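You operate a simulated robot arm through the tools that you are given. There is no shell and no other tool.

The job below is to be done with a simulated robot arm. You get a single attempt, and the scene is never put back.

JOB
Stir 2 scoops of sugar into the tea and close the white pot.
Fine: with the small scoop into the grey mug; stirred with the steel spoon till no streaks show; both back where they lay; hardly any spilt.

Only the result counts: the job must be done as asked and must still hold three seconds after the hand-in. Knocking over, shifting, dropping, spilling or breaking anything else fails it.

ROBOT AND FRAMES
A 7-joint arm with a two-finger parallel gripper, fixed in place. Base frame: the origin is on the floor under the middle of its stand, x ahead of it, y to its left, z up. Units: cm, degrees, N and s.
With the tool pointing down near the work surface it reaches from about 36 to 78 cm from the base axis. Its first joint turns from -166.0 to 166.0 degrees. Payload 3.91 kg.
The TCP is the grasp point between the finger pads, 3 cm short of the fingertips. In the tool frame z runs along the fingers and y along their closing line. Largest opening 11 cm; finger width 2, thickness 1; the body of the gripper, 4.8 by 11.2 cm, starts 5.5 cm behind the TCP.
Orientation is that of the tool frame in the base frame, as [roll, pitch, yaw] about the fixed x, y, z axes, in that order (R = Rz(yaw) Ry(pitch) Rx(roll)). With the fingers straight down and closing along the base's y, the tool's x points along the base's -x, its y along +y and its z along -z.

CONTROLS
- The arm moves only by the tool apply_moves. Its argument "plan" is one flat list of numbers, 7 for each row, row after row: the shift along the base's x, y, z in cm, then the turn, a rotation vector about the base's x, y, z in degrees, then the finger opening in cm, from 0 to 11. In form: [x, y, z, wx, wy, wz, grip, x, y, z, wx, wy, wz, grip, ...]. A call has 1 to 20 rows; each row is the pose to reach, as a shift and turn from the pose commanded when the call began. Each row takes 0.2 s and may step no farther than 5 cm and 8.6 degrees from the row before; otherwise, or with a gripper value out of range, the whole call is refused. A pose out of reach is approached as far as the arm can. The call stops where the force on the tool passes 40 N (or 10 N more than at its start, if that is more) or the arm is blocked; 0.2 s more then pass. The fingers move at their own pace (about 15.3 cm/s each) and stop on an object; they squeeze with about 31 N. The grip force told is the motor's: it shows also when the fingers shut on nothing. Time passes only in rows, and 0.2 s behind the last, so rows that repeat a pose let the fingers close. The reply holds the time, the measured pose of the TCP, the force on the tool along the base axes, the opening and the grip force, in the units named above and with some noise, with the torque about the TCP (base axes, N m) and any sound that the robot's microphone picked up.
- Cameras (640 x 400 px; columns grow to the right, rows downward): "scene" is fixed at [5.01, -49.93, 150.55]; the picture's right is [0.42, -0.91, 0.00], its down [-0.46, -0.21, -0.86] and it looks along [0.78, 0.36, -0.51] (base axes); focal length 250 px, centre (320, 200). "wrist" rides on the gripper at [7.7, 0.7, -11.4] in the tool frame; the picture's right is [-0.09, 1.00, 0.00], its down [-0.80, -0.07, -0.59] and it looks along [-0.59, -0.05, 0.80] (tool axes); focal length 270 px, centre (320, 200). There is no depth. A picture from a camera that has moved, and an enlarged one, comes with that camera's place and axes in the base frame and with its lens.
- camera(camera): a new picture of that camera. The clock stands still meanwhile.
- raise_lower(by): slides the trunk up (or, below 0, down) by that many cm; the arm rides with it, the base frame stays. It gives what a move gives, with no picture.
- close_up(camera, box): a new picture of the part [left, top, right, bottom] of that camera's present view, enlarged. The clock stands still meanwhile.
- sign_off(): hands the job in; it is judged then, once.

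Nothing tells you positions but the pictures and the camera data. Unless the task says otherwise, let go and move clear before handing in.

The tools are called after ">>>" by a JSON object that holds its "op" and its "data". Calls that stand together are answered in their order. apply_moves: Moves the arm, as the interface text tells. Its arguments: {"type":"object","properties":{"plan":{"type":"array","items":{"type":"number"}}},"required":["plan"]} The other tools are called the same way: raise_lower (by) moves the trunk up or down; camera (camera) takes a picture; close_up (camera, box) takes an enlarged picture of a part of a camera's view; sign_off () hands the job in.

At the start:

```text
time: 0.0
position: [38.6, -2.05, 139.64]
ee_rot: [180.0, 0.0, 180.0]
wrist_force: [-0.2, 0.6, -0.5]
wrist_torque: [0.01, 0.02, -0.03]
finger_gap: 11.0
gripper_force: 0.1
trunk travel left (down, up): [-57.5, 3.5]
```

scene: 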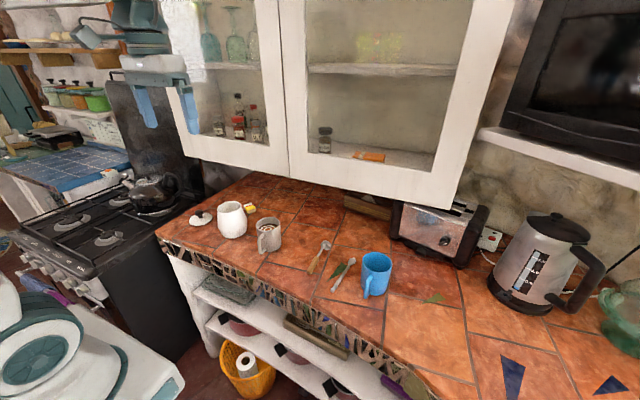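
wrist: 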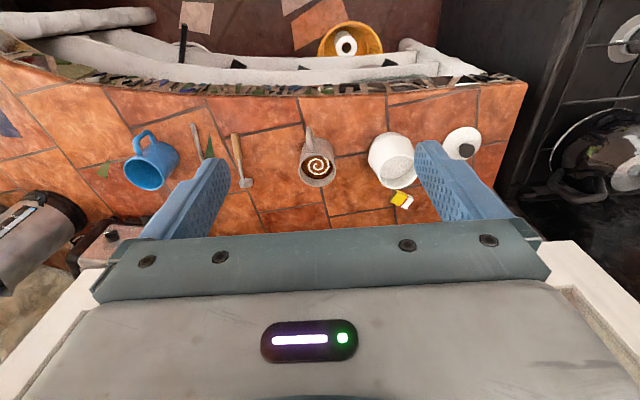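

I see a counter with a white pot (open, lid beside it), a grey mug with streaky tea, a scoop with a wooden handle, a steel spoon, and a blue mug. I'll take close-ups first to locate everything.

>>> {"op": "close_up", "data": {"camera": "scene", "box": [180, 180, 300, 260]}}

>>> {"op": "close_up", "data": {"camera": "scene", "box": [290, 220, 410, 300]}}

>>> {"op": "close_up", "data": {"camera": "wrist", "box": [280, 100, 500, 230]}}

>>> {"op": "close_up", "data": {"camera": "wrist", "box": [90, 100, 310, 230]}}

```text
5.00 times, centred on (240, 220) of scene
camera zoom: at [5.01, -49.93, 150.55], right [0.42, -0.91, 0.0], down [-0.46, -0.21, -0.86], along [0.78, 0.36, -0.51], focal length 1250 px, centre (720, 100)
```

zoom: 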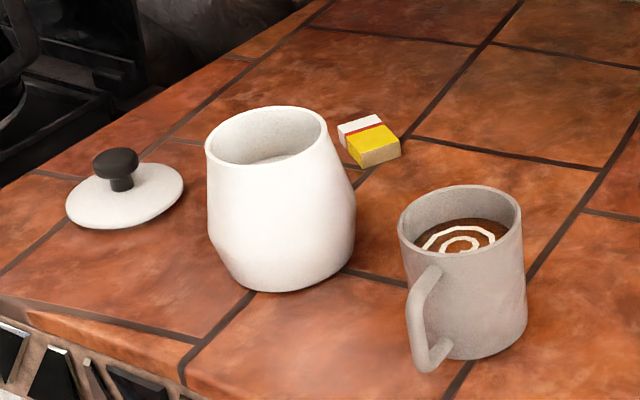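

```text
5.00 times, centred on (350, 260) of scene
camera zoom: at [5.01, -49.93, 150.55], right [0.42, -0.91, 0.0], down [-0.46, -0.21, -0.86], along [0.78, 0.36, -0.51], focal length 1250 px, centre (170, -100)
```

zoom: 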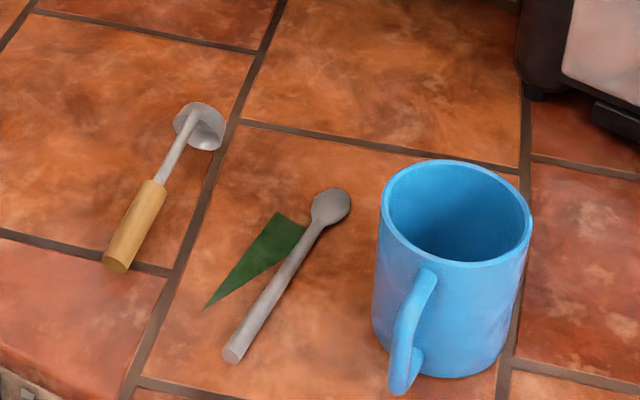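

```text
2.91 times, centred on (390, 165) of wrist
camera zoom: at [30.93, -1.44, 151.1], right [0.09, 1.0, 0.0], down [0.8, -0.07, 0.59], along [0.59, -0.05, -0.8], focal length 786 px, centre (116, 302)
```

zoom: 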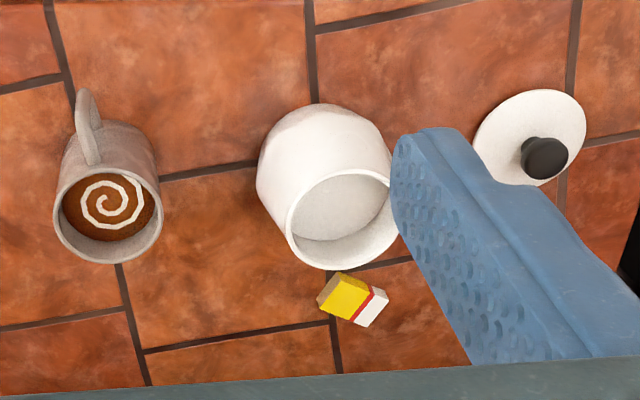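

```text
2.91 times, centred on (200, 165) of wrist
camera zoom: at [30.93, -1.44, 151.1], right [0.09, 1.0, 0.0], down [0.8, -0.07, 0.59], along [0.59, -0.05, -0.8], focal length 786 px, centre (669, 302)
```

zoom: 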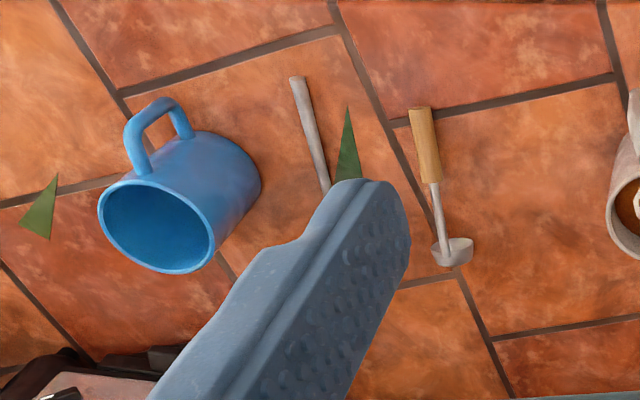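

The counter top is at about z = 90. I place the grey mug's rim near (60.5, -4.6, 99), the pot's rim near (61, 12.8, 101.7) and the lid near (60, 29). The scoop lies from (54, -23.6) to about (70, -25), and the spoon's handle end is near (51, -32.7). I'll lower the trunk for closer views.

>>> {"op": "raise_lower", "data": {"by": -22}}

>>> {"op": "camera", "data": {"camera": "wrist"}}

>>> {"op": "camera", "data": {"camera": "scene"}}

```text
time: 2.3
position: [38.66, -2.17, 117.62]
ee_rot: [-180.0, 0.0, 180.0]
wrist_force: [-0.2, -0.5, -0.3]
wrist_torque: [-0.03, -0.02, 0.04]
finger_gap: 11.02
gripper_force: 0.0
trunk travel left (down, up): [-35.5, 25.5]
```

```text
taken
camera wrist: at [30.93, -1.45, 129.11], right [0.09, 1.0, 0.0], down [0.8, -0.07, 0.59], along [0.59, -0.05, -0.8], focal length 270 px, centre (320, 200)
```

wrist: 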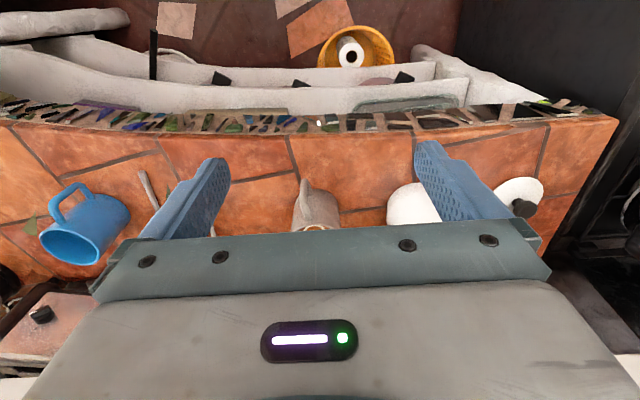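

```text
taken
```

scene: 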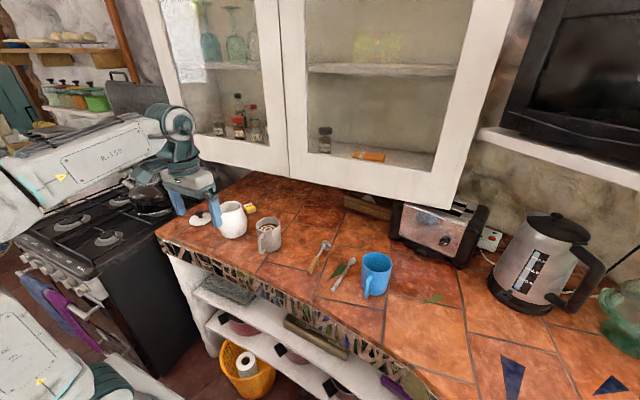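

The arm now rides lower and the view is clear. Next I move the wrist camera over the scoop and spoon to study them.

>>> {"op": "apply_moves", "data": {"plan": [1.5, -3.2, -0.6, 0, 0, 0, 11, 3, -6.4, -1.2, 0, 0, 0, 11, 4.5, -9.6, -1.8, 0, 0, 0, 11, 6, -12.8, -2.4, 0, 0, 0, 11, 7.5, -16, -3, 0, 0, 0, 11, 9, -19.2, -3.6, 0, 0, 0, 11, 10.5, -22.4, -4.2, 0, 0, 0, 11, 10.5, -25, -4.2, 0, 0, 0, 11, 10.5, -25, -4.2, 0, 0, 0, 11]}}

>>> {"op": "camera", "data": {"camera": "wrist"}}

>>> {"op": "close_up", "data": {"camera": "scene", "box": [300, 230, 372, 275]}}

```text
time: 4.3
position: [49.38, -26.74, 113.24]
ee_rot: [-180.0, 0.0, 179.9]
wrist_force: [0.8, 0.2, 0.2]
wrist_torque: [0.04, 0.01, 0.0]
finger_gap: 11.01
gripper_force: 0.1
trunk travel left (down, up): [-35.5, 25.5]
```

```text
taken
camera wrist: at [41.59, -26.14, 124.62], right [0.09, 1.0, 0.0], down [0.8, -0.07, 0.59], along [0.59, -0.05, -0.8], focal length 270 px, centre (320, 200)
```

wrist: 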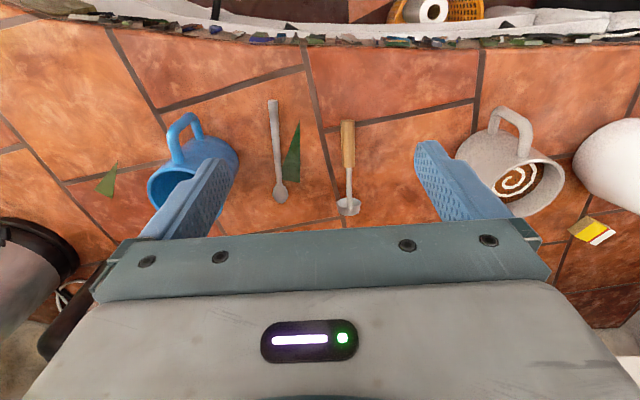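

```text
8.89 times, centred on (336, 252) of scene
camera zoom: at [5.01, -49.93, 150.55], right [0.42, -0.91, 0.0], down [-0.46, -0.21, -0.86], along [0.78, 0.36, -0.51], focal length 2223 px, centre (178, -267)
```

zoom: 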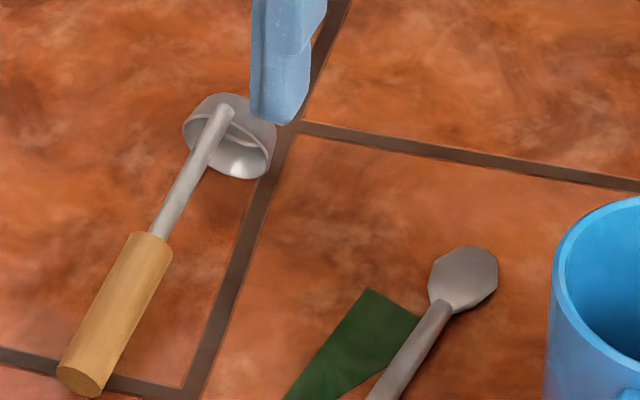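

I zoom in more on the scoop's bowl and the spoon from the wrist camera.

>>> {"op": "close_up", "data": {"camera": "wrist", "box": [310, 110, 390, 220]}}

>>> {"op": "close_up", "data": {"camera": "scene", "box": [314, 234, 338, 254]}}

>>> {"op": "close_up", "data": {"camera": "wrist", "box": [250, 90, 330, 215]}}

>>> {"op": "close_up", "data": {"camera": "wrist", "box": [440, 90, 640, 250]}}

```text
3.64 times, centred on (350, 165) of wrist
camera zoom: at [41.59, -26.14, 124.62], right [0.09, 1.0, 0.0], down [0.8, -0.07, 0.59], along [0.59, -0.05, -0.8], focal length 983 px, centre (211, 327)
```

zoom: 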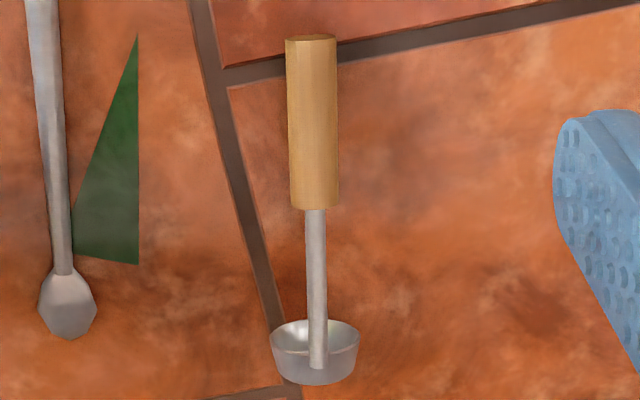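

```text
16.00 times, centred on (326, 244) of scene
camera zoom: at [5.01, -49.93, 150.55], right [0.42, -0.91, 0.0], down [-0.46, -0.21, -0.86], along [0.78, 0.36, -0.51], focal length 4001 px, centre (224, -504)
```

zoom: 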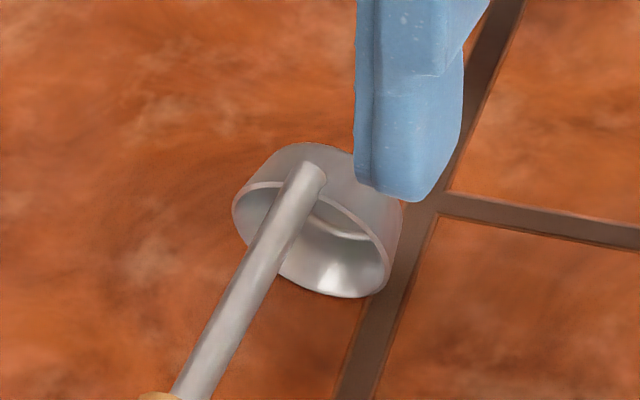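

```text
3.20 times, centred on (290, 152) of wrist
camera zoom: at [41.59, -26.14, 124.62], right [0.09, 1.0, 0.0], down [0.8, -0.07, 0.59], along [0.59, -0.05, -0.8], focal length 865 px, centre (416, 352)
```

zoom: 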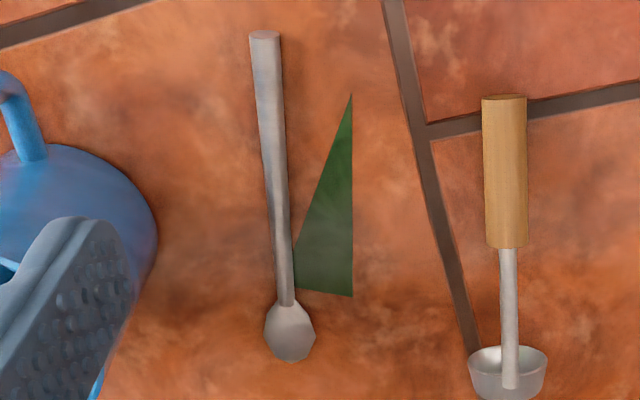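

```text
2.50 times, centred on (540, 170) of wrist
camera zoom: at [41.59, -26.14, 124.62], right [0.09, 1.0, 0.0], down [0.8, -0.07, 0.59], along [0.59, -0.05, -0.8], focal length 676 px, centre (-230, 275)
```

zoom: 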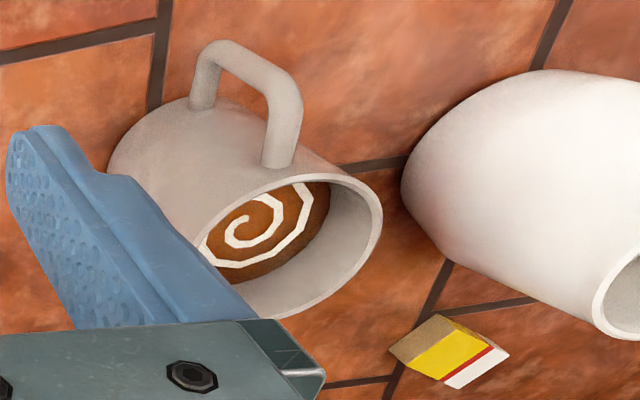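

The scoop is a dipper: the cup's mouth faces along the handle, so with the handle upright the mouth looks up. Before gripping anything I test in free air whether the hand can yaw a half turn.

>>> {"op": "apply_moves", "data": {"plan": [0, 0, 0, 0, 0, 8.5, 11, 0, 0, 0, 0, 0, 17, 11, 0, 0, 0, 0, 0, 25.5, 11, 0, 0, 0, 0, 0, 34, 11, 0, 0, 0, 0, 0, 42.5, 11, 0, 0, 0, 0, 0, 51, 11, 0, 0, 0, 0, 0, 59.5, 11, 0, 0, 0, 0, 0, 68, 11, 0, 0, 0, 0, 0, 76.5, 11, 0, 0, 0, 0, 0, 85, 11, 0, 0, 0, 0, 0, 93.5, 11, 0, 0, 0, 0, 0, 102, 11, 0, 0, 0, 0, 0, 110.5, 11, 0, 0, 0, 0, 0, 119, 11, 0, 0, 0, 0, 0, 127.5, 11, 0, 0, 0, 0, 0, 136, 11, 0, 0, 0, 0, 0, 144.5, 11, 0, 0, 0, 0, 0, 153, 11, 0, 0, 0, 0, 0, 161.5, 11, 0, 0, 0, 0, 0, 170, 11]}}

```text
time: 8.5
position: [49.18, -27.14, 113.29]
ee_rot: [180.0, 0.0, -10.1]
wrist_force: [0.6, 0.9, 0.1]
wrist_torque: [0.0, 0.0, -0.03]
finger_gap: 10.98
gripper_force: 0.0
trunk travel left (down, up): [-35.5, 25.5]
```

The half turn works. I look through the wrist camera from this flipped side.

>>> {"op": "camera", "data": {"camera": "wrist"}}

>>> {"op": "camera", "data": {"camera": "scene"}}

```text
taken
camera wrist: at [56.6, -29.28, 124.86], right [-0.26, -0.97, 0.0], down [-0.78, 0.21, 0.6], along [-0.57, 0.16, -0.8], focal length 270 px, centre (320, 200)
```

wrist: 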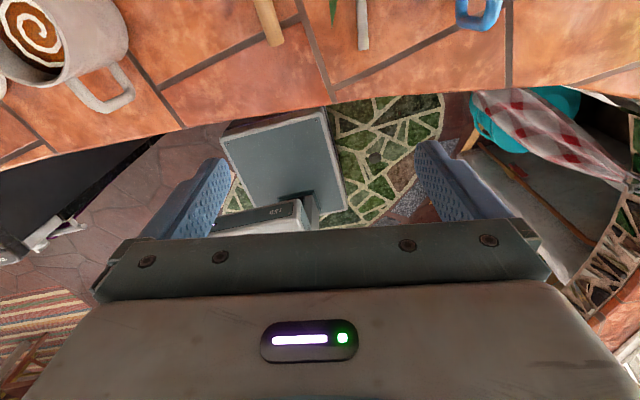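

```text
taken
```

scene: 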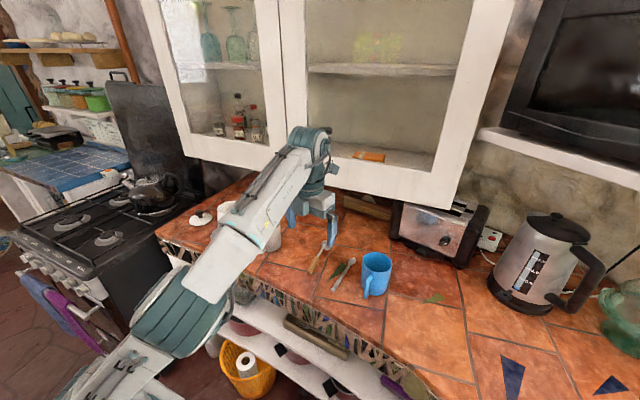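

Flipped yaw is fine. Now I fly over between the mug and pot to look into both and check the sugar level.

>>> {"op": "apply_moves", "data": {"plan": [1, 3, 1.5, 0, 0, 2, 6, 2, 6.5, 3, 0, 0, 4, 6, 3, 10.5, 4.5, 0, 0, 6, 6, 4, 14.5, 6, 0, 0, 8, 6, 5, 18.5, 7, 0, 0, 10, 6, 6, 22.5, 8, 0, 0, 10, 6, 7, 26.5, 9, 0, 0, 10, 6, 8, 30.5, 9, 0, 0, 10, 6, 8.5, 34.5, 9, 0, 0, 10, 6, 8.5, 36, 9, 0, 0, 10, 6, 8.5, 36, 9, 0, 0, 10, 6]}}

>>> {"op": "camera", "data": {"camera": "wrist"}}

```text
time: 10.9
position: [56.23, 7.07, 121.08]
ee_rot: [-179.9, -0.3, 0.0]
wrist_force: [-1.1, 0.8, 0.2]
wrist_torque: [0.0, 0.01, 0.01]
finger_gap: 5.98
gripper_force: 0.1
out of reach, approached as far as the arm can: row 6, 7, 8, 9, 10, 11
trunk travel left (down, up): [-35.5, 25.5]
```

```text
taken
camera wrist: at [63.93, 6.28, 132.49], right [-0.09, -1.0, 0.0], down [-0.8, 0.07, 0.59], along [-0.59, 0.05, -0.81], focal length 270 px, centre (320, 200)
```

wrist: 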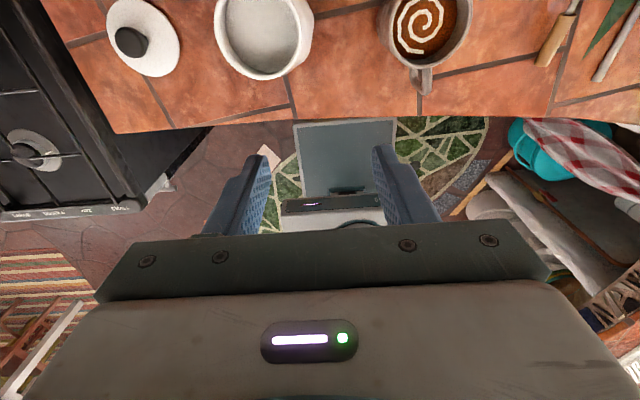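

The joint limit stops it a little short, but the view is good. I zoom into the pot, mug and lid.

>>> {"op": "close_up", "data": {"camera": "wrist", "box": [200, 0, 330, 90]}}

>>> {"op": "close_up", "data": {"camera": "wrist", "box": [370, 0, 500, 100]}}

>>> {"op": "close_up", "data": {"camera": "wrist", "box": [90, 0, 200, 90]}}

>>> {"op": "close_up", "data": {"camera": "scene", "box": [180, 190, 240, 240]}}

```text
4.44 times, centred on (265, 45) of wrist
camera zoom: at [63.93, 6.28, 132.49], right [-0.09, -1.0, 0.0], down [-0.8, 0.07, 0.59], along [-0.59, 0.05, -0.81], focal length 1201 px, centre (564, 889)
```

zoom: 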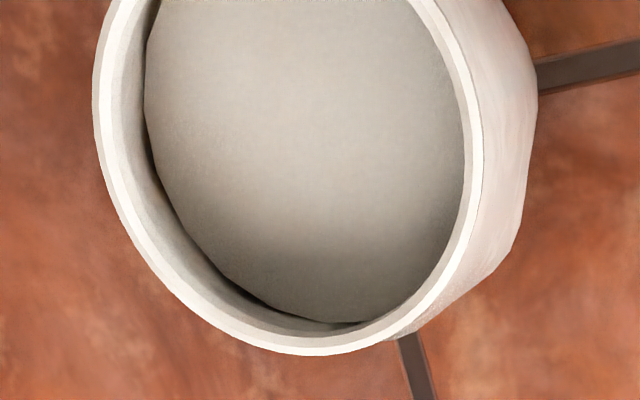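

```text
4.00 times, centred on (435, 50) of wrist
camera zoom: at [63.93, 6.28, 132.49], right [-0.09, -1.0, 0.0], down [-0.8, 0.07, 0.59], along [-0.59, 0.05, -0.81], focal length 1081 px, centre (-140, 800)
```

zoom: 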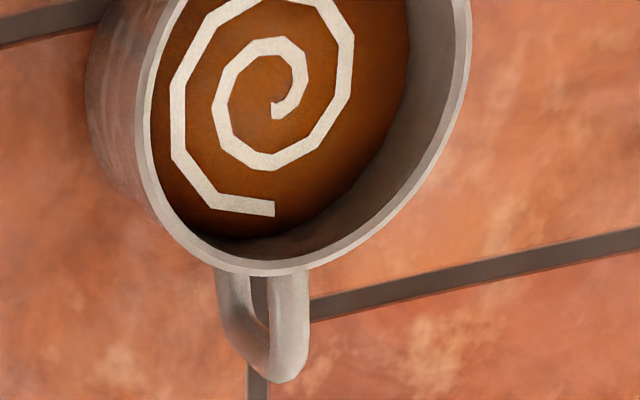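

```text
4.44 times, centred on (145, 45) of wrist
camera zoom: at [63.93, 6.28, 132.49], right [-0.09, -1.0, 0.0], down [-0.8, 0.07, 0.59], along [-0.59, 0.05, -0.81], focal length 1201 px, centre (1098, 889)
```

zoom: 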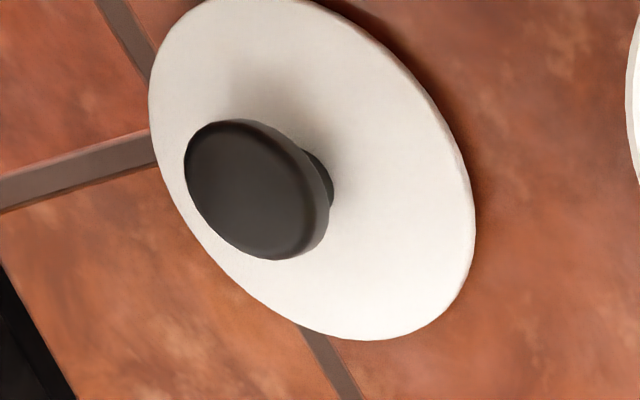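

```text
8.00 times, centred on (210, 215) of scene
camera zoom: at [5.01, -49.93, 150.55], right [0.42, -0.91, 0.0], down [-0.46, -0.21, -0.86], along [0.78, 0.36, -0.51], focal length 2000 px, centre (1200, 80)
```

zoom: 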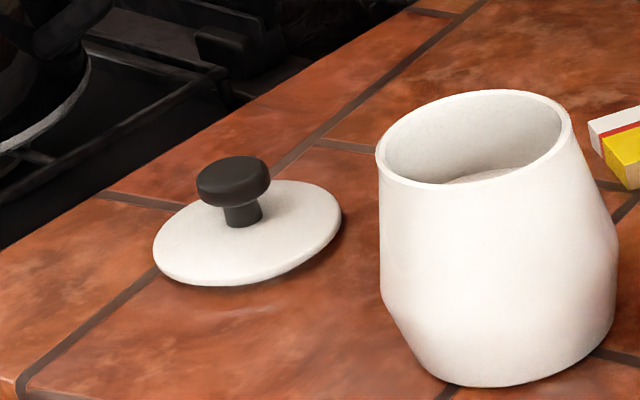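

From this I place the pot's axis near (61.8, 12.4) with its rim at z 101.6 and sugar near z 97.4. The mug's axis is near (60.9, -5.0) with tea at z 96.6, and the lid's centre is near (62, 29.9). I check the arm's own posture in the scene camera, then test the pouring pose.

>>> {"op": "camera", "data": {"camera": "scene"}}

```text
taken
```

scene: 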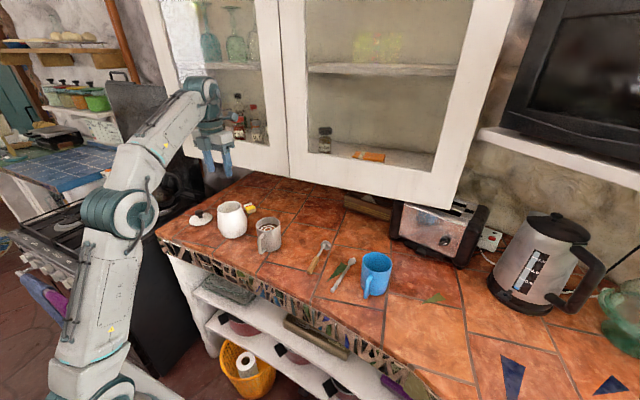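

The arm is stretched because the trunk is low, which explains the reach limit. I'll raise the trunk a little and move above the scoop's wooden handle, still with flipped yaw.

>>> {"op": "raise_lower", "data": {"by": 8}}

>>> {"op": "apply_moves", "data": {"plan": [-0.5, -4.5, -1, 0, 0, 0, 5, -0.8, -9, -2, 0, 0, 0, 5, -1.1, -13.5, -3, 0, 0, 0, 5, -1.4, -18, -4.5, 0, 0, 0, 5, -1.7, -22.5, -6, 0, 0, 0, 5, -2, -27, -8.5, 0, 0, 0, 5, -2.2, -31, -11, 0, 0, 0, 5, -2.3, -32.7, -14.5, 0, 0, 0, 5, -2.3, -32.7, -18.5, 0, 0, 0, 5, -2.3, -32.7, -18.5, 0, 0, 0, 5]}}

>>> {"op": "camera", "data": {"camera": "wrist"}}

```text
time: 12.1
position: [56.14, 7.13, 128.99]
ee_rot: [-180.0, -0.1, 0.0]
wrist_force: [-0.6, -0.8, 0.0]
wrist_torque: [0.05, 0.0, 0.01]
finger_gap: 5.99
gripper_force: 0.0
trunk travel left (down, up): [-43.5, 17.5]
```

```text
refused: row 6 steps farther than a row can; nothing moved
```

```text
taken
camera wrist: at [63.95, 6.33, 140.47], right [-0.09, -1.0, 0.0], down [-0.8, 0.07, 0.59], along [-0.59, 0.05, -0.81], focal length 270 px, centre (320, 200)
```

wrist: 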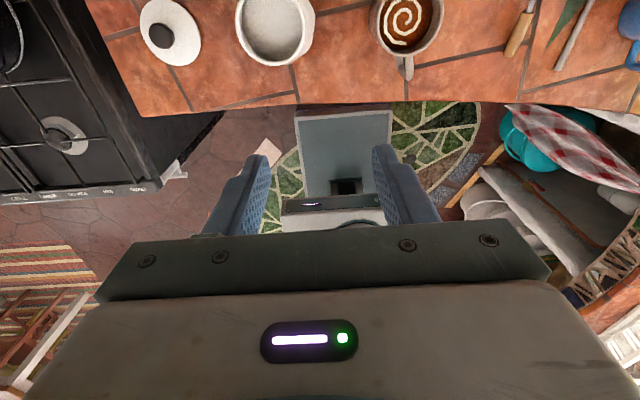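

One row was too long, so I re-plan the move with shorter steps.

>>> {"op": "apply_moves", "data": {"plan": [-0.1, -3.5, -2.5, 0, 0, 0, 5, -0.2, -7, -5, 0, 0, 0, 5, -0.3, -10.5, -7.5, 0, 0, 0, 5, -0.4, -14, -10, 0, 0, 0, 5, -0.5, -17.5, -12.5, 0, 0, 0, 5, -0.6, -21, -15, 0, 0, 0, 5, -0.6, -24.5, -17.5, 0, 0, 0, 5, -0.7, -28, -20, 0, 0, 0, 5, -0.7, -30.9, -22.5, 0, 0, 0, 5, -0.7, -30.9, -24, 0, 0, 0, 5, -0.7, -30.9, -24, 0, 0, 0, 5]}}

>>> {"op": "camera", "data": {"camera": "wrist"}}

```text
time: 14.5
position: [55.63, -23.96, 104.73]
ee_rot: [-179.9, -0.2, 0.0]
wrist_force: [-0.9, 0.6, 0.8]
wrist_torque: [-0.01, 0.03, 0.0]
finger_gap: 5.0
gripper_force: 0.0
trunk travel left (down, up): [-43.5, 17.5]
```

```text
taken
camera wrist: at [63.24, -24.58, 116.23], right [-0.09, -1.0, 0.0], down [-0.8, 0.07, 0.59], along [-0.59, 0.05, -0.81], focal length 270 px, centre (320, 200)
```

wrist: 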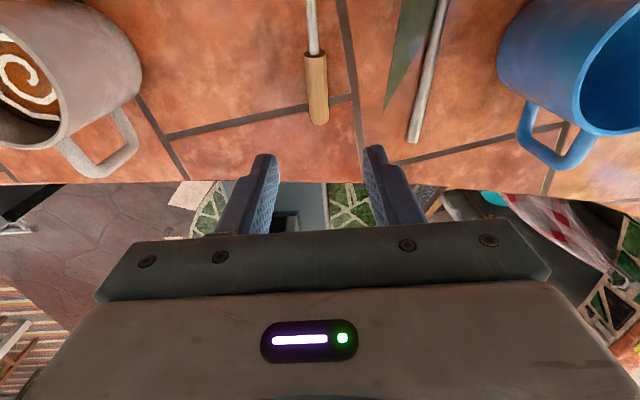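

The handle lies at y ≈ -23.65, wood from x 54 to 60.3, and I'm above it. Next I tilt the hand 40° forward, still at height.

>>> {"op": "apply_moves", "data": {"plan": [0, 0.1, 0, 0, -8, 0, 5, 0, 0.23, 0, 0, -16, 0, 5, 0, 0.23, 0, 0, -24, 0, 5, 0, 0.23, 0, 0, -32, 0, 5, 0, 0.23, 0, 0, -40, 0, 5, 0, 0.23, 0, 0, -40, 0, 5]}}

>>> {"op": "camera", "data": {"camera": "wrist"}}

```text
time: 15.9
position: [55.44, -23.5, 105.03]
ee_rot: [-179.9, -40.2, 0.0]
wrist_force: [0.3, 0.4, -0.3]
wrist_torque: [0.01, 0.0, 0.01]
finger_gap: 5.02
gripper_force: 0.0
trunk travel left (down, up): [-43.5, 17.5]
```

```text
taken
camera wrist: at [54.01, -24.37, 118.69], right [-0.07, -1.0, -0.06], down [-1.0, 0.07, -0.06], along [0.07, 0.05, -1.0], focal length 270 px, centre (320, 200)
```

wrist: 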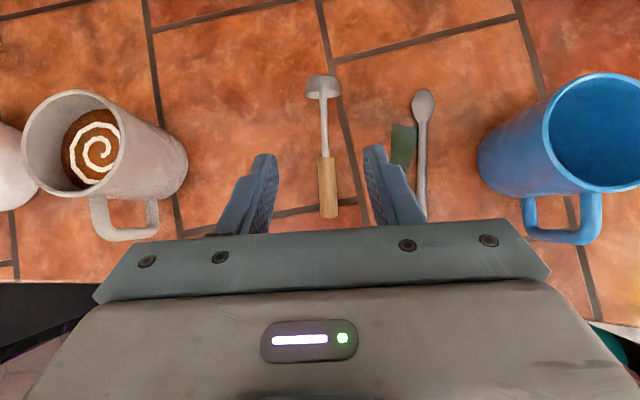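

Excellent top-down view. I take close-ups here to record exactly where scoop and spoon lie.

>>> {"op": "close_up", "data": {"camera": "wrist", "box": [290, 60, 370, 225]}}

>>> {"op": "close_up", "data": {"camera": "wrist", "box": [380, 75, 460, 225]}}

>>> {"op": "close_up", "data": {"camera": "scene", "box": [290, 230, 370, 300]}}

```text
2.42 times, centred on (330, 142) of wrist
camera zoom: at [54.01, -24.37, 118.69], right [-0.07, -1.0, -0.06], down [-1.0, 0.07, -0.06], along [0.07, 0.05, -1.0], focal length 655 px, centre (296, 339)
```

zoom: 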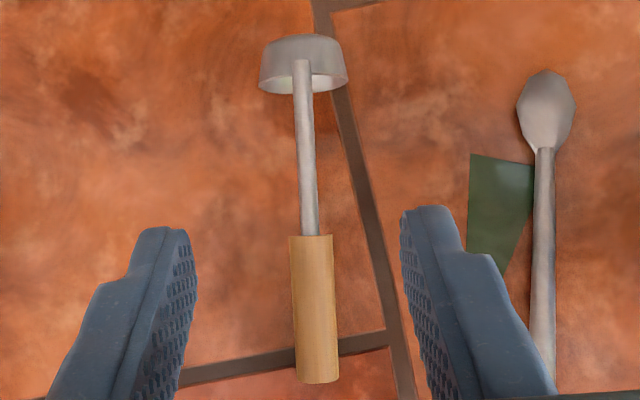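

```text
2.67 times, centred on (420, 150) of wrist
camera zoom: at [54.01, -24.37, 118.69], right [-0.07, -1.0, -0.06], down [-1.0, 0.07, -0.06], along [0.07, 0.05, -1.0], focal length 721 px, centre (53, 333)
```

zoom: 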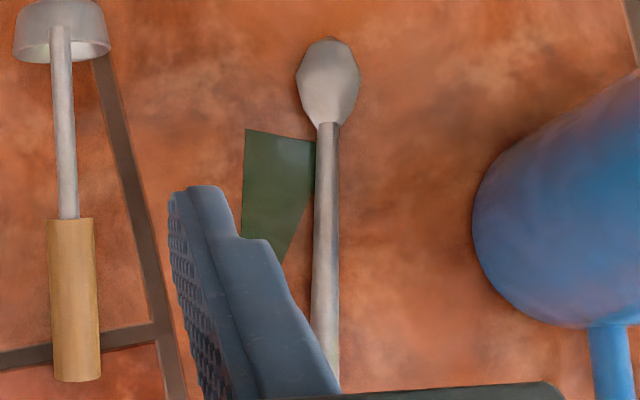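

```text
5.71 times, centred on (330, 265) of scene
camera zoom: at [5.01, -49.93, 150.55], right [0.42, -0.91, 0.0], down [-0.46, -0.21, -0.86], along [0.78, 0.36, -0.51], focal length 1429 px, centre (263, -171)
```

zoom: 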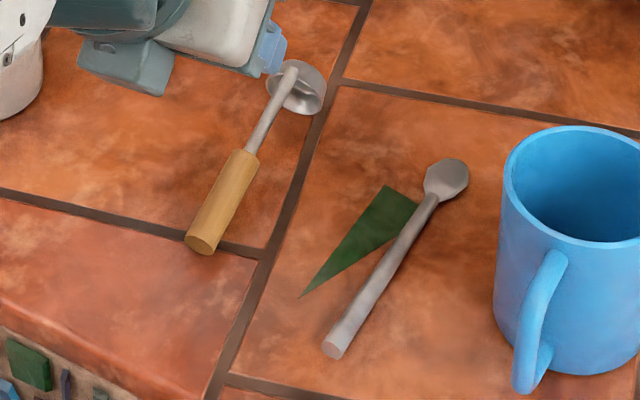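

Recorded: the scoop's wood end is at (54.3, -23.75) and the cup base at x ≈ 68.6, azimuth about -1.5°. Now I descend with the open fingers straddling the wooden handle.

>>> {"op": "apply_moves", "data": {"plan": [0, -0.1, -4, 0, 0, -0.7, 5, 0, -0.1, -7.5, 0, 0, -1.4, 5, 0, -0.1, -9.5, 0, 0, -1.4, 5, 0, -0.1, -10.3, 0, 0, -1.4, 5, 0, -0.1, -10.8, 0, 0, -1.4, 5, 0, -0.1, -11.2, 0, 0, -1.4, 5, 0, -0.1, -11.4, 0, 0, -1.4, 5]}}

>>> {"op": "camera", "data": {"camera": "wrist"}}

>>> {"op": "close_up", "data": {"camera": "scene", "box": [280, 210, 376, 270]}}

```text
time: 17.5
position: [55.43, -23.74, 93.65]
ee_rot: [180.0, -40.3, -1.4]
wrist_force: [-1.1, 0.2, 0.5]
wrist_torque: [-0.03, 0.0, 0.01]
finger_gap: 5.0
gripper_force: 0.0
trunk travel left (down, up): [-43.5, 17.5]
```

```text
taken
camera wrist: at [54.0, -24.37, 107.31], right [-0.09, -0.99, -0.06], down [-0.99, 0.09, -0.06], along [0.07, 0.05, -1.0], focal length 270 px, centre (320, 200)
```

wrist: 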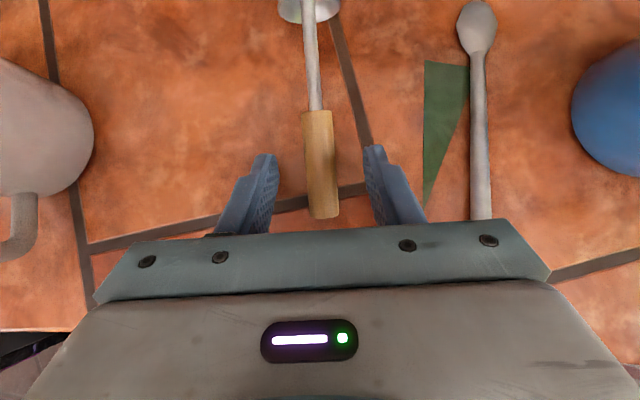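

```text
6.67 times, centred on (328, 240) of scene
camera zoom: at [5.01, -49.93, 150.55], right [0.42, -0.91, 0.0], down [-0.46, -0.21, -0.86], along [0.78, 0.36, -0.51], focal length 1667 px, centre (267, -67)
```

zoom: 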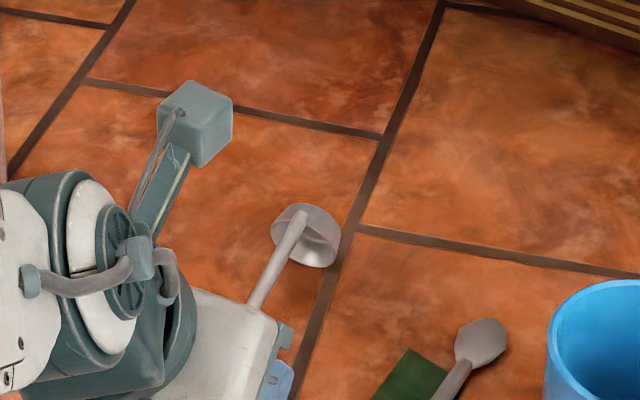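

The handle sits centred between the fingers. I lower a touch more and close.

>>> {"op": "apply_moves", "data": {"plan": [0, 0, -0.2, 0, 0, 0, 5, 0, 0, -0.2, 0, 0, 0, 3, 0, 0, -0.2, 0, 0, 0, 2, 0, 0, -0.2, 0, 0, 0, 0, 0, 0, -0.2, 0, 0, 0, 0, 0, 0, -0.2, 0, 0, 0, 0]}}

>>> {"op": "camera", "data": {"camera": "wrist"}}

```text
time: 18.9
position: [55.52, -23.74, 93.39]
ee_rot: [-180.0, -40.3, -1.4]
wrist_force: [-0.6, 0.6, 0.3]
wrist_torque: [0.03, 0.05, 0.03]
finger_gap: 1.66
gripper_force: 30.3
trunk travel left (down, up): [-43.5, 17.5]
```

```text
taken
camera wrist: at [54.03, -24.4, 107.07], right [-0.09, -0.99, -0.06], down [-0.99, 0.09, -0.06], along [0.07, 0.05, -1.0], focal length 270 px, centre (320, 200)
```

wrist: 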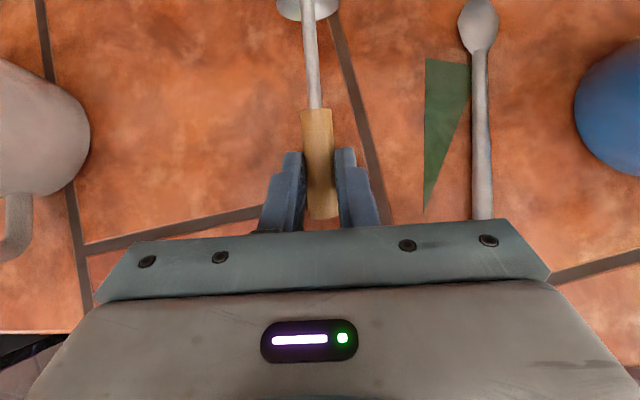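

Gripped firmly (1.66 cm, 30 N). I lift straight up and untilt the hand in the air.

>>> {"op": "apply_moves", "data": {"plan": [0, 0, 1, 0, 0, 0, 0, 0, 0, 3, 0, 0, 0, 0, 0, 0, 6, 0, 0, 0, 0, 0, 0, 10, 0, 0, 0, 0, 0, 0, 14, 0, 6, 0, 0, 0, 0, 18, 0, 13, 0, 0, 0, 0, 21, 0, 20, 0, 0, 0, 0, 24, 0, 27, 0, 0, 0, 0, 24, 0, 34, 0, 0, 0, 0, 24, 0, 40.3, 0, 0, 0, 0, 24, 0, 40.3, 0, 0]}}

>>> {"op": "camera", "data": {"camera": "scene"}}

>>> {"op": "camera", "data": {"camera": "wrist"}}

```text
time: 21.3
position: [55.6, -23.87, 117.48]
ee_rot: [179.0, 0.2, -1.1]
wrist_force: [0.2, 0.5, -0.7]
wrist_torque: [0.01, 0.06, -0.01]
finger_gap: 1.67
gripper_force: 30.7
trunk travel left (down, up): [-43.5, 17.5]
```

```text
taken
```

scene: 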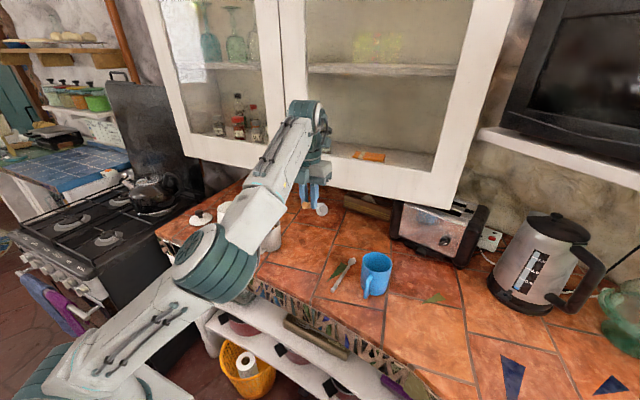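

```text
taken
camera wrist: at [63.35, -24.44, 128.84], right [-0.11, -0.99, 0.02], down [-0.8, 0.09, 0.6], along [-0.59, 0.05, -0.8], focal length 270 px, centre (320, 200)
```

wrist: 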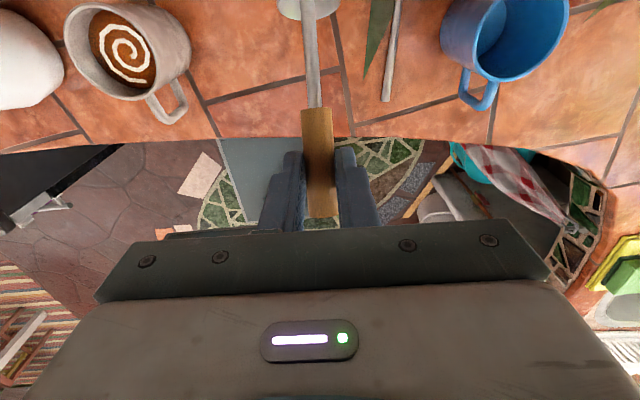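

The scoop is held well. I now yaw the hand back by 170°, so the scoop points toward the robot.

>>> {"op": "apply_moves", "data": {"plan": [0, 0, 0, 0, 0, -8.5, 0, 0, 0, 0, 0, 0, -17, 0, 0, 0, 0, 0, 0, -25.5, 0, 0, 0, 0, 0, 0, -34, 0, 0, 0, 0, 0, 0, -42.5, 0, 0, 0, 0, 0, 0, -51, 0, 0, 0, 0, 0, 0, -59.5, 0, 0, 0, 0, 0, 0, -68, 0, 0, 0, 0, 0, 0, -76.5, 0, 0, 0, 0, 0, 0, -85, 0, 0, 0, 0, 0, 0, -93.5, 0, 0, 0, 0, 0, 0, -102, 0, 0, 0, 0, 0, 0, -110.5, 0, 0, 0, 0, 0, 0, -119, 0, 0, 0, 0, 0, 0, -127.5, 0, 0, 0, 0, 0, 0, -136, 0, 0, 0, 0, 0, 0, -144.5, 0, 0, 0, 0, 0, 0, -153, 0, 0, 0, 0, 0, 0, -161.5, 0, 0, 0, 0, 0, 0, -170, 0]}}

```text
time: 25.5
position: [55.54, -23.77, 117.22]
ee_rot: [179.1, 0.1, -171.1]
wrist_force: [-0.4, -0.6, -0.5]
wrist_torque: [0.01, -0.01, -0.01]
finger_gap: 1.68
gripper_force: 31.3
trunk travel left (down, up): [-43.5, 17.5]
```

Next I finish the yaw and level the roll, then tilt forward so the scoop hangs upright.

>>> {"op": "apply_moves", "data": {"plan": [0, 0, 0, -0.45, 0, -4.45, 0, 0, 0, 0, -0.9, 0, -8.9, 0, 0, 0, 0, -0.9, 0, -8.9, 0]}}

>>> {"op": "apply_moves", "data": {"plan": [0, 0, 0, 0, -8, 0, 0, 0, 0, 0, 0, -16, 0, 0, 0, 0, 0, 0, -24, 0, 0, 0, 0, 0, 0, -32, 0, 0, 0, 0, 0, 0, -40, 0, 0, 0, 0, 0, 0, -48, 0, 0, 0, 0, 0, 0, -56, 0, 0, 0, 0, 0, 0, -63, 0, 0, 0, 0, 0, 0, -63, 0, 0]}}

>>> {"op": "camera", "data": {"camera": "scene"}}

>>> {"op": "camera", "data": {"camera": "wrist"}}

```text
time: 26.3
position: [55.51, -23.86, 117.48]
ee_rot: [179.9, 0.0, -179.9]
wrist_force: [0.1, 0.0, -1.0]
wrist_torque: [0.02, -0.02, 0.01]
finger_gap: 1.68
gripper_force: 31.8
trunk travel left (down, up): [-43.5, 17.5]
```

```text
time: 28.3
position: [55.45, -23.68, 117.4]
ee_rot: [-179.9, 63.1, -180.0]
wrist_force: [-0.7, -0.2, -0.8]
wrist_torque: [-0.05, 0.02, 0.01]
finger_gap: 1.7
gripper_force: 31.2
trunk travel left (down, up): [-43.5, 17.5]
```

```text
taken
```

scene: 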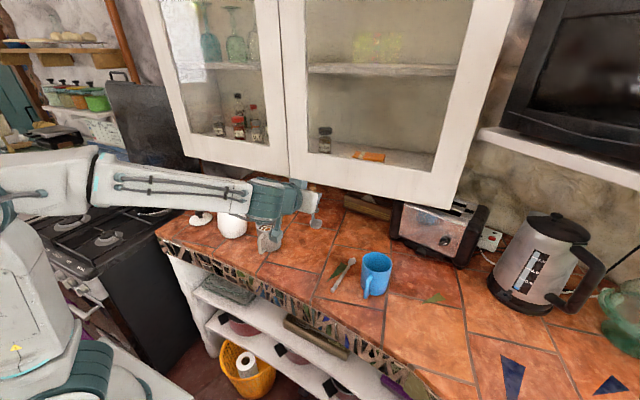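

```text
taken
camera wrist: at [41.83, -23.12, 115.72], right [0.04, 1.0, 0.08], down [-0.17, -0.07, 0.98], along [0.98, -0.05, 0.16], focal length 270 px, centre (320, 200)
```

wrist: 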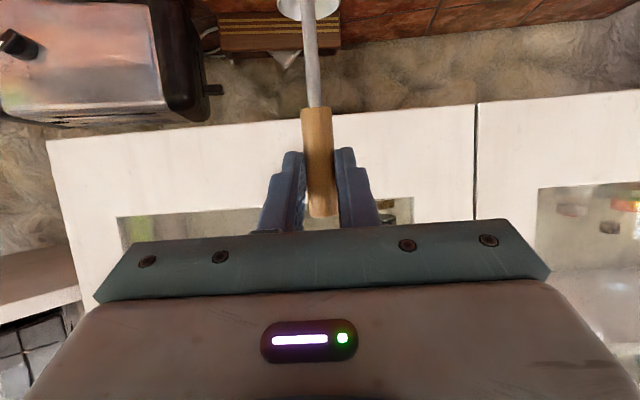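

The scoop hangs upright with the mouth up, and the cup is roughly 4.3 cm ahead of and 11–13 cm below the TCP. I verify this with a zoom.

>>> {"op": "close_up", "data": {"camera": "scene", "box": [284, 170, 348, 240]}}

>>> {"op": "close_up", "data": {"camera": "wrist", "box": [270, 0, 370, 70]}}

```text
5.71 times, centred on (316, 205) of scene
camera zoom: at [5.01, -49.93, 150.55], right [0.42, -0.91, 0.0], down [-0.46, -0.21, -0.86], along [0.78, 0.36, -0.51], focal length 1429 px, centre (343, 171)
```

zoom: 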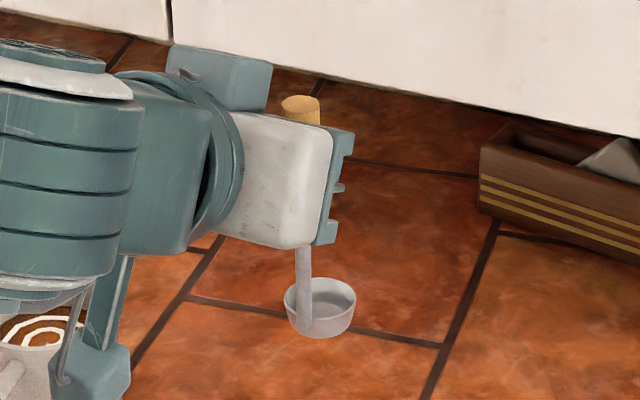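

```text
5.71 times, centred on (320, 35) of wrist
camera zoom: at [41.83, -23.12, 115.72], right [0.04, 1.0, 0.08], down [-0.17, -0.07, 0.98], along [0.98, -0.05, 0.16], focal length 1544 px, centre (320, 1143)
```

zoom: 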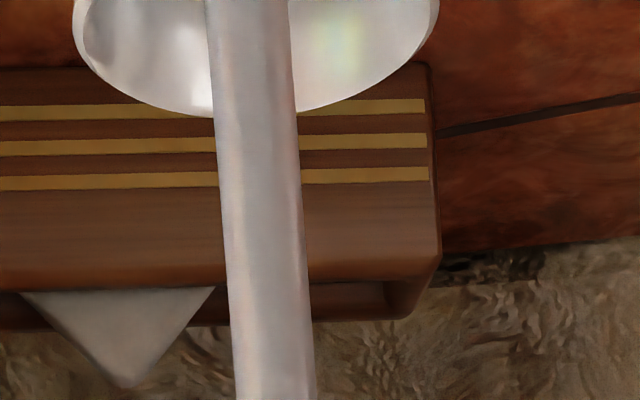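

The scoop geometry is confirmed. I move over the pot at a safe height, cup bottom about 4 cm above the rim.

>>> {"op": "apply_moves", "data": {"plan": [0.3, 3, 0.5, 0, 0, 0, 0, 0.6, 7.5, 1, 0, 0, 0, 0, 0.9, 12, 1.6, 0, 0, 0, 0, 1.2, 16.5, 2, 0, 0, 0, 0, 1.5, 21, 2, 0, 0, 0, 0, 1.8, 25.5, 2, 0, 0, 0, 0, 2.1, 30, 2, 0, 0, 0, 0, 2.3, 34, 2, 0, 0, 0, 0, 2.3, 36.15, 2, 0, 0, 0, 0, 2.3, 36.15, 2, 0, 0, 0, 0]}}

>>> {"op": "camera", "data": {"camera": "wrist"}}

>>> {"op": "close_up", "data": {"camera": "scene", "box": [190, 160, 290, 250]}}

```text
time: 30.5
position: [58.08, 12.51, 119.22]
ee_rot: [-179.9, 62.9, -180.0]
wrist_force: [-0.4, 0.3, -0.6]
wrist_torque: [0.05, 0.0, -0.01]
finger_gap: 1.7
gripper_force: 30.9
trunk travel left (down, up): [-43.5, 17.5]
```

```text
taken
camera wrist: at [44.4, 13.26, 117.55], right [0.04, 1.0, 0.08], down [-0.17, -0.07, 0.98], along [0.99, -0.05, 0.16], focal length 270 px, centre (320, 200)
```

wrist: 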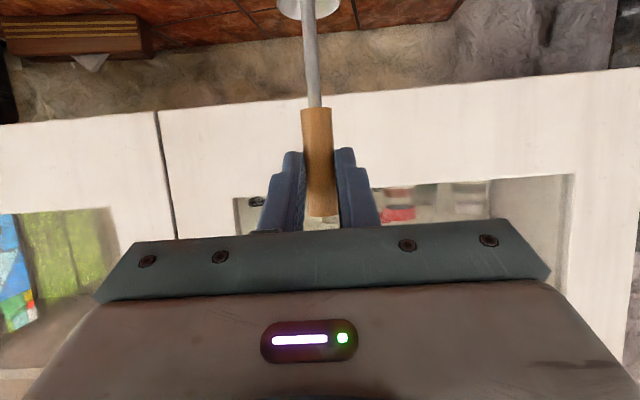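

```text
4.44 times, centred on (240, 205) of scene
camera zoom: at [5.01, -49.93, 150.55], right [0.42, -0.91, 0.0], down [-0.46, -0.21, -0.86], along [0.78, 0.36, -0.51], focal length 1111 px, centre (676, 178)
```

zoom: 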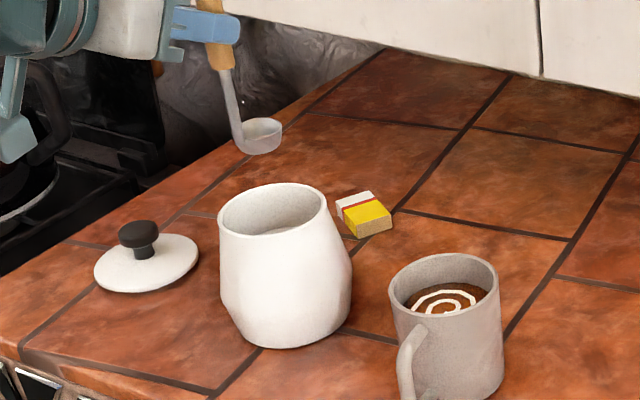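

The scoop hangs above the pot. I centre it slightly (cup target about (62.05, 12.2)) and lower just into the neck to check clearance.

>>> {"op": "apply_moves", "data": {"plan": [-0.25, -0.35, 0, 0, -0.7, 0, 0, -0.25, -0.35, -1.5, 0, -0.7, 0, 0, -0.25, -0.35, -3, 0, -0.7, 0, 0, -0.25, -0.35, -4.5, 0, -0.7, 0, 0, -0.25, -0.35, -6, 0, -0.7, 0, 0, -0.25, -0.35, -6.5, 0, -0.7, 0, 0]}}

>>> {"op": "close_up", "data": {"camera": "scene", "box": [210, 180, 260, 225]}}

>>> {"op": "camera", "data": {"camera": "wrist"}}

```text
time: 31.9
position: [57.48, 12.05, 112.7]
ee_rot: [-180.0, 63.7, 180.0]
wrist_force: [-0.1, -0.5, -0.6]
wrist_torque: [-0.04, 0.06, -0.05]
finger_gap: 1.68
gripper_force: 31.5
trunk travel left (down, up): [-43.5, 17.5]
```

```text
8.89 times, centred on (235, 202) of scene
camera zoom: at [5.01, -49.93, 150.55], right [0.42, -0.91, 0.0], down [-0.46, -0.21, -0.86], along [0.78, 0.36, -0.51], focal length 2223 px, centre (1076, 178)
```

zoom: 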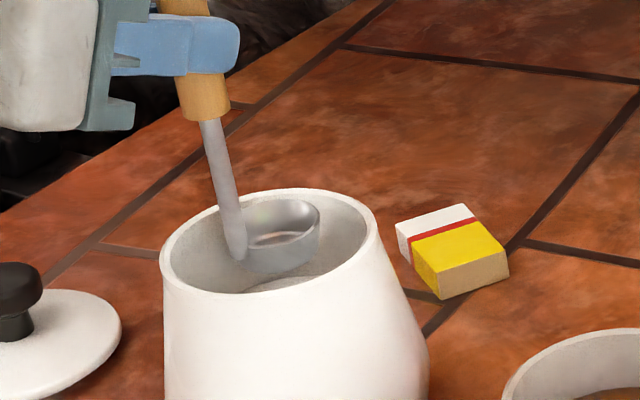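

```text
taken
camera wrist: at [43.9, 12.7, 111.0], right [0.04, 1.0, 0.08], down [-0.18, -0.07, 0.98], along [0.98, -0.05, 0.18], focal length 270 px, centre (320, 200)
```

wrist: 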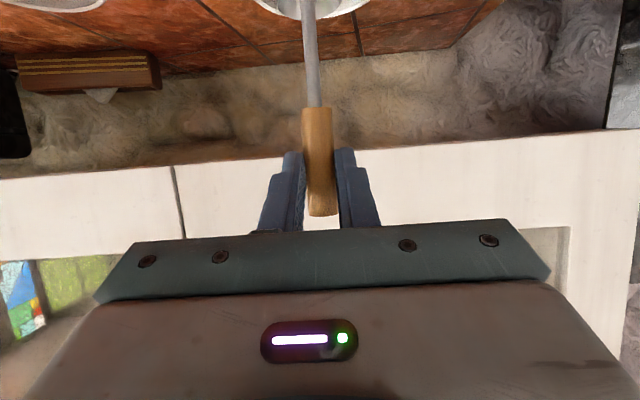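

The cup is inside the neck with clearance. I shift 0.4 cm back to centre and lower into the sugar.

>>> {"op": "apply_moves", "data": {"plan": [-0.4, 0, 0, 0, 0, 0, 0, -0.4, 0, -1.2, 0, 0, 0, 0, -0.4, 0, -2.4, 0, 0, 0, 0, -0.4, 0, -3.4, 0, 0, 0, 0, -0.4, 0, -4.4, 0, 0, 0, 0]}}

>>> {"op": "close_up", "data": {"camera": "scene", "box": [210, 180, 260, 225]}}

```text
time: 33.1
position: [57.21, 11.96, 108.44]
ee_rot: [180.0, 63.7, -180.0]
wrist_force: [1.0, -1.0, -1.3]
wrist_torque: [0.01, 0.0, 0.03]
finger_gap: 1.68
gripper_force: 30.5
trunk travel left (down, up): [-43.5, 17.5]
```

```text
8.89 times, centred on (235, 202) of scene
camera zoom: at [5.01, -49.93, 150.55], right [0.42, -0.91, 0.0], down [-0.46, -0.21, -0.86], along [0.78, 0.36, -0.51], focal length 2223 px, centre (1076, 178)
```

zoom: 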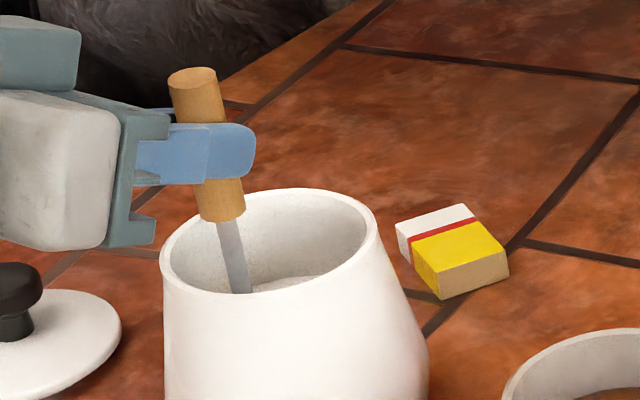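

No resistance so far. I go 1.5 cm deeper, sweep slightly in the sugar, then lift slowly.

>>> {"op": "apply_moves", "data": {"plan": [0, 0, -0.8, 0, 0, 0, 0, 0, 0, -1.5, 0, 0, 0, 0, 0.5, 0, -1.5, 0, 0, 0, 0, 0.5, 0.4, -1.5, 0, 0, 0, 0, 0, 0.4, -1.5, 0, 0, 0, 0, 0, 0, -1.5, 0, 0, 0, 0, 0, 0, -0.8, 0, 0, 0, 0, 0, 0, 0, 0, 0, 0, 0, 0, 0, 1, 0, 0, 0, 0, 0, 0, 2, 0, 0, 0, 0, 0, 0, 3, 0, 0, 0, 0, 0, 0, 4.4, 0, 0, 0, 0]}}

>>> {"op": "close_up", "data": {"camera": "scene", "box": [210, 180, 260, 225]}}

```text
time: 35.7
position: [57.28, 12.01, 112.96]
ee_rot: [-180.0, 63.8, -179.9]
wrist_force: [-0.1, 0.0, -0.5]
wrist_torque: [0.04, 0.0, -0.02]
finger_gap: 1.66
gripper_force: 30.8
trunk travel left (down, up): [-43.5, 17.5]
```

```text
8.89 times, centred on (235, 202) of scene
camera zoom: at [5.01, -49.93, 150.55], right [0.42, -0.91, 0.0], down [-0.46, -0.21, -0.86], along [0.78, 0.36, -0.51], focal length 2223 px, centre (1076, 178)
```

zoom: 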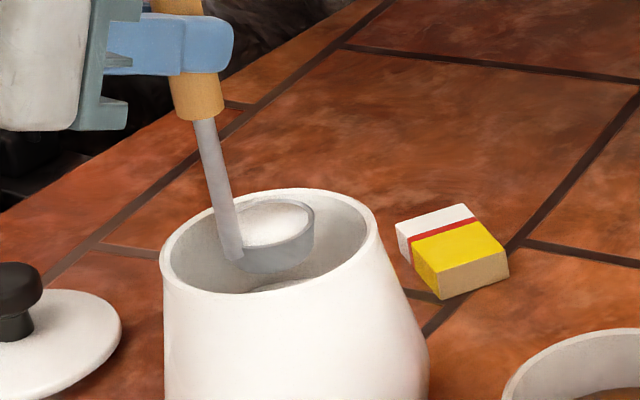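

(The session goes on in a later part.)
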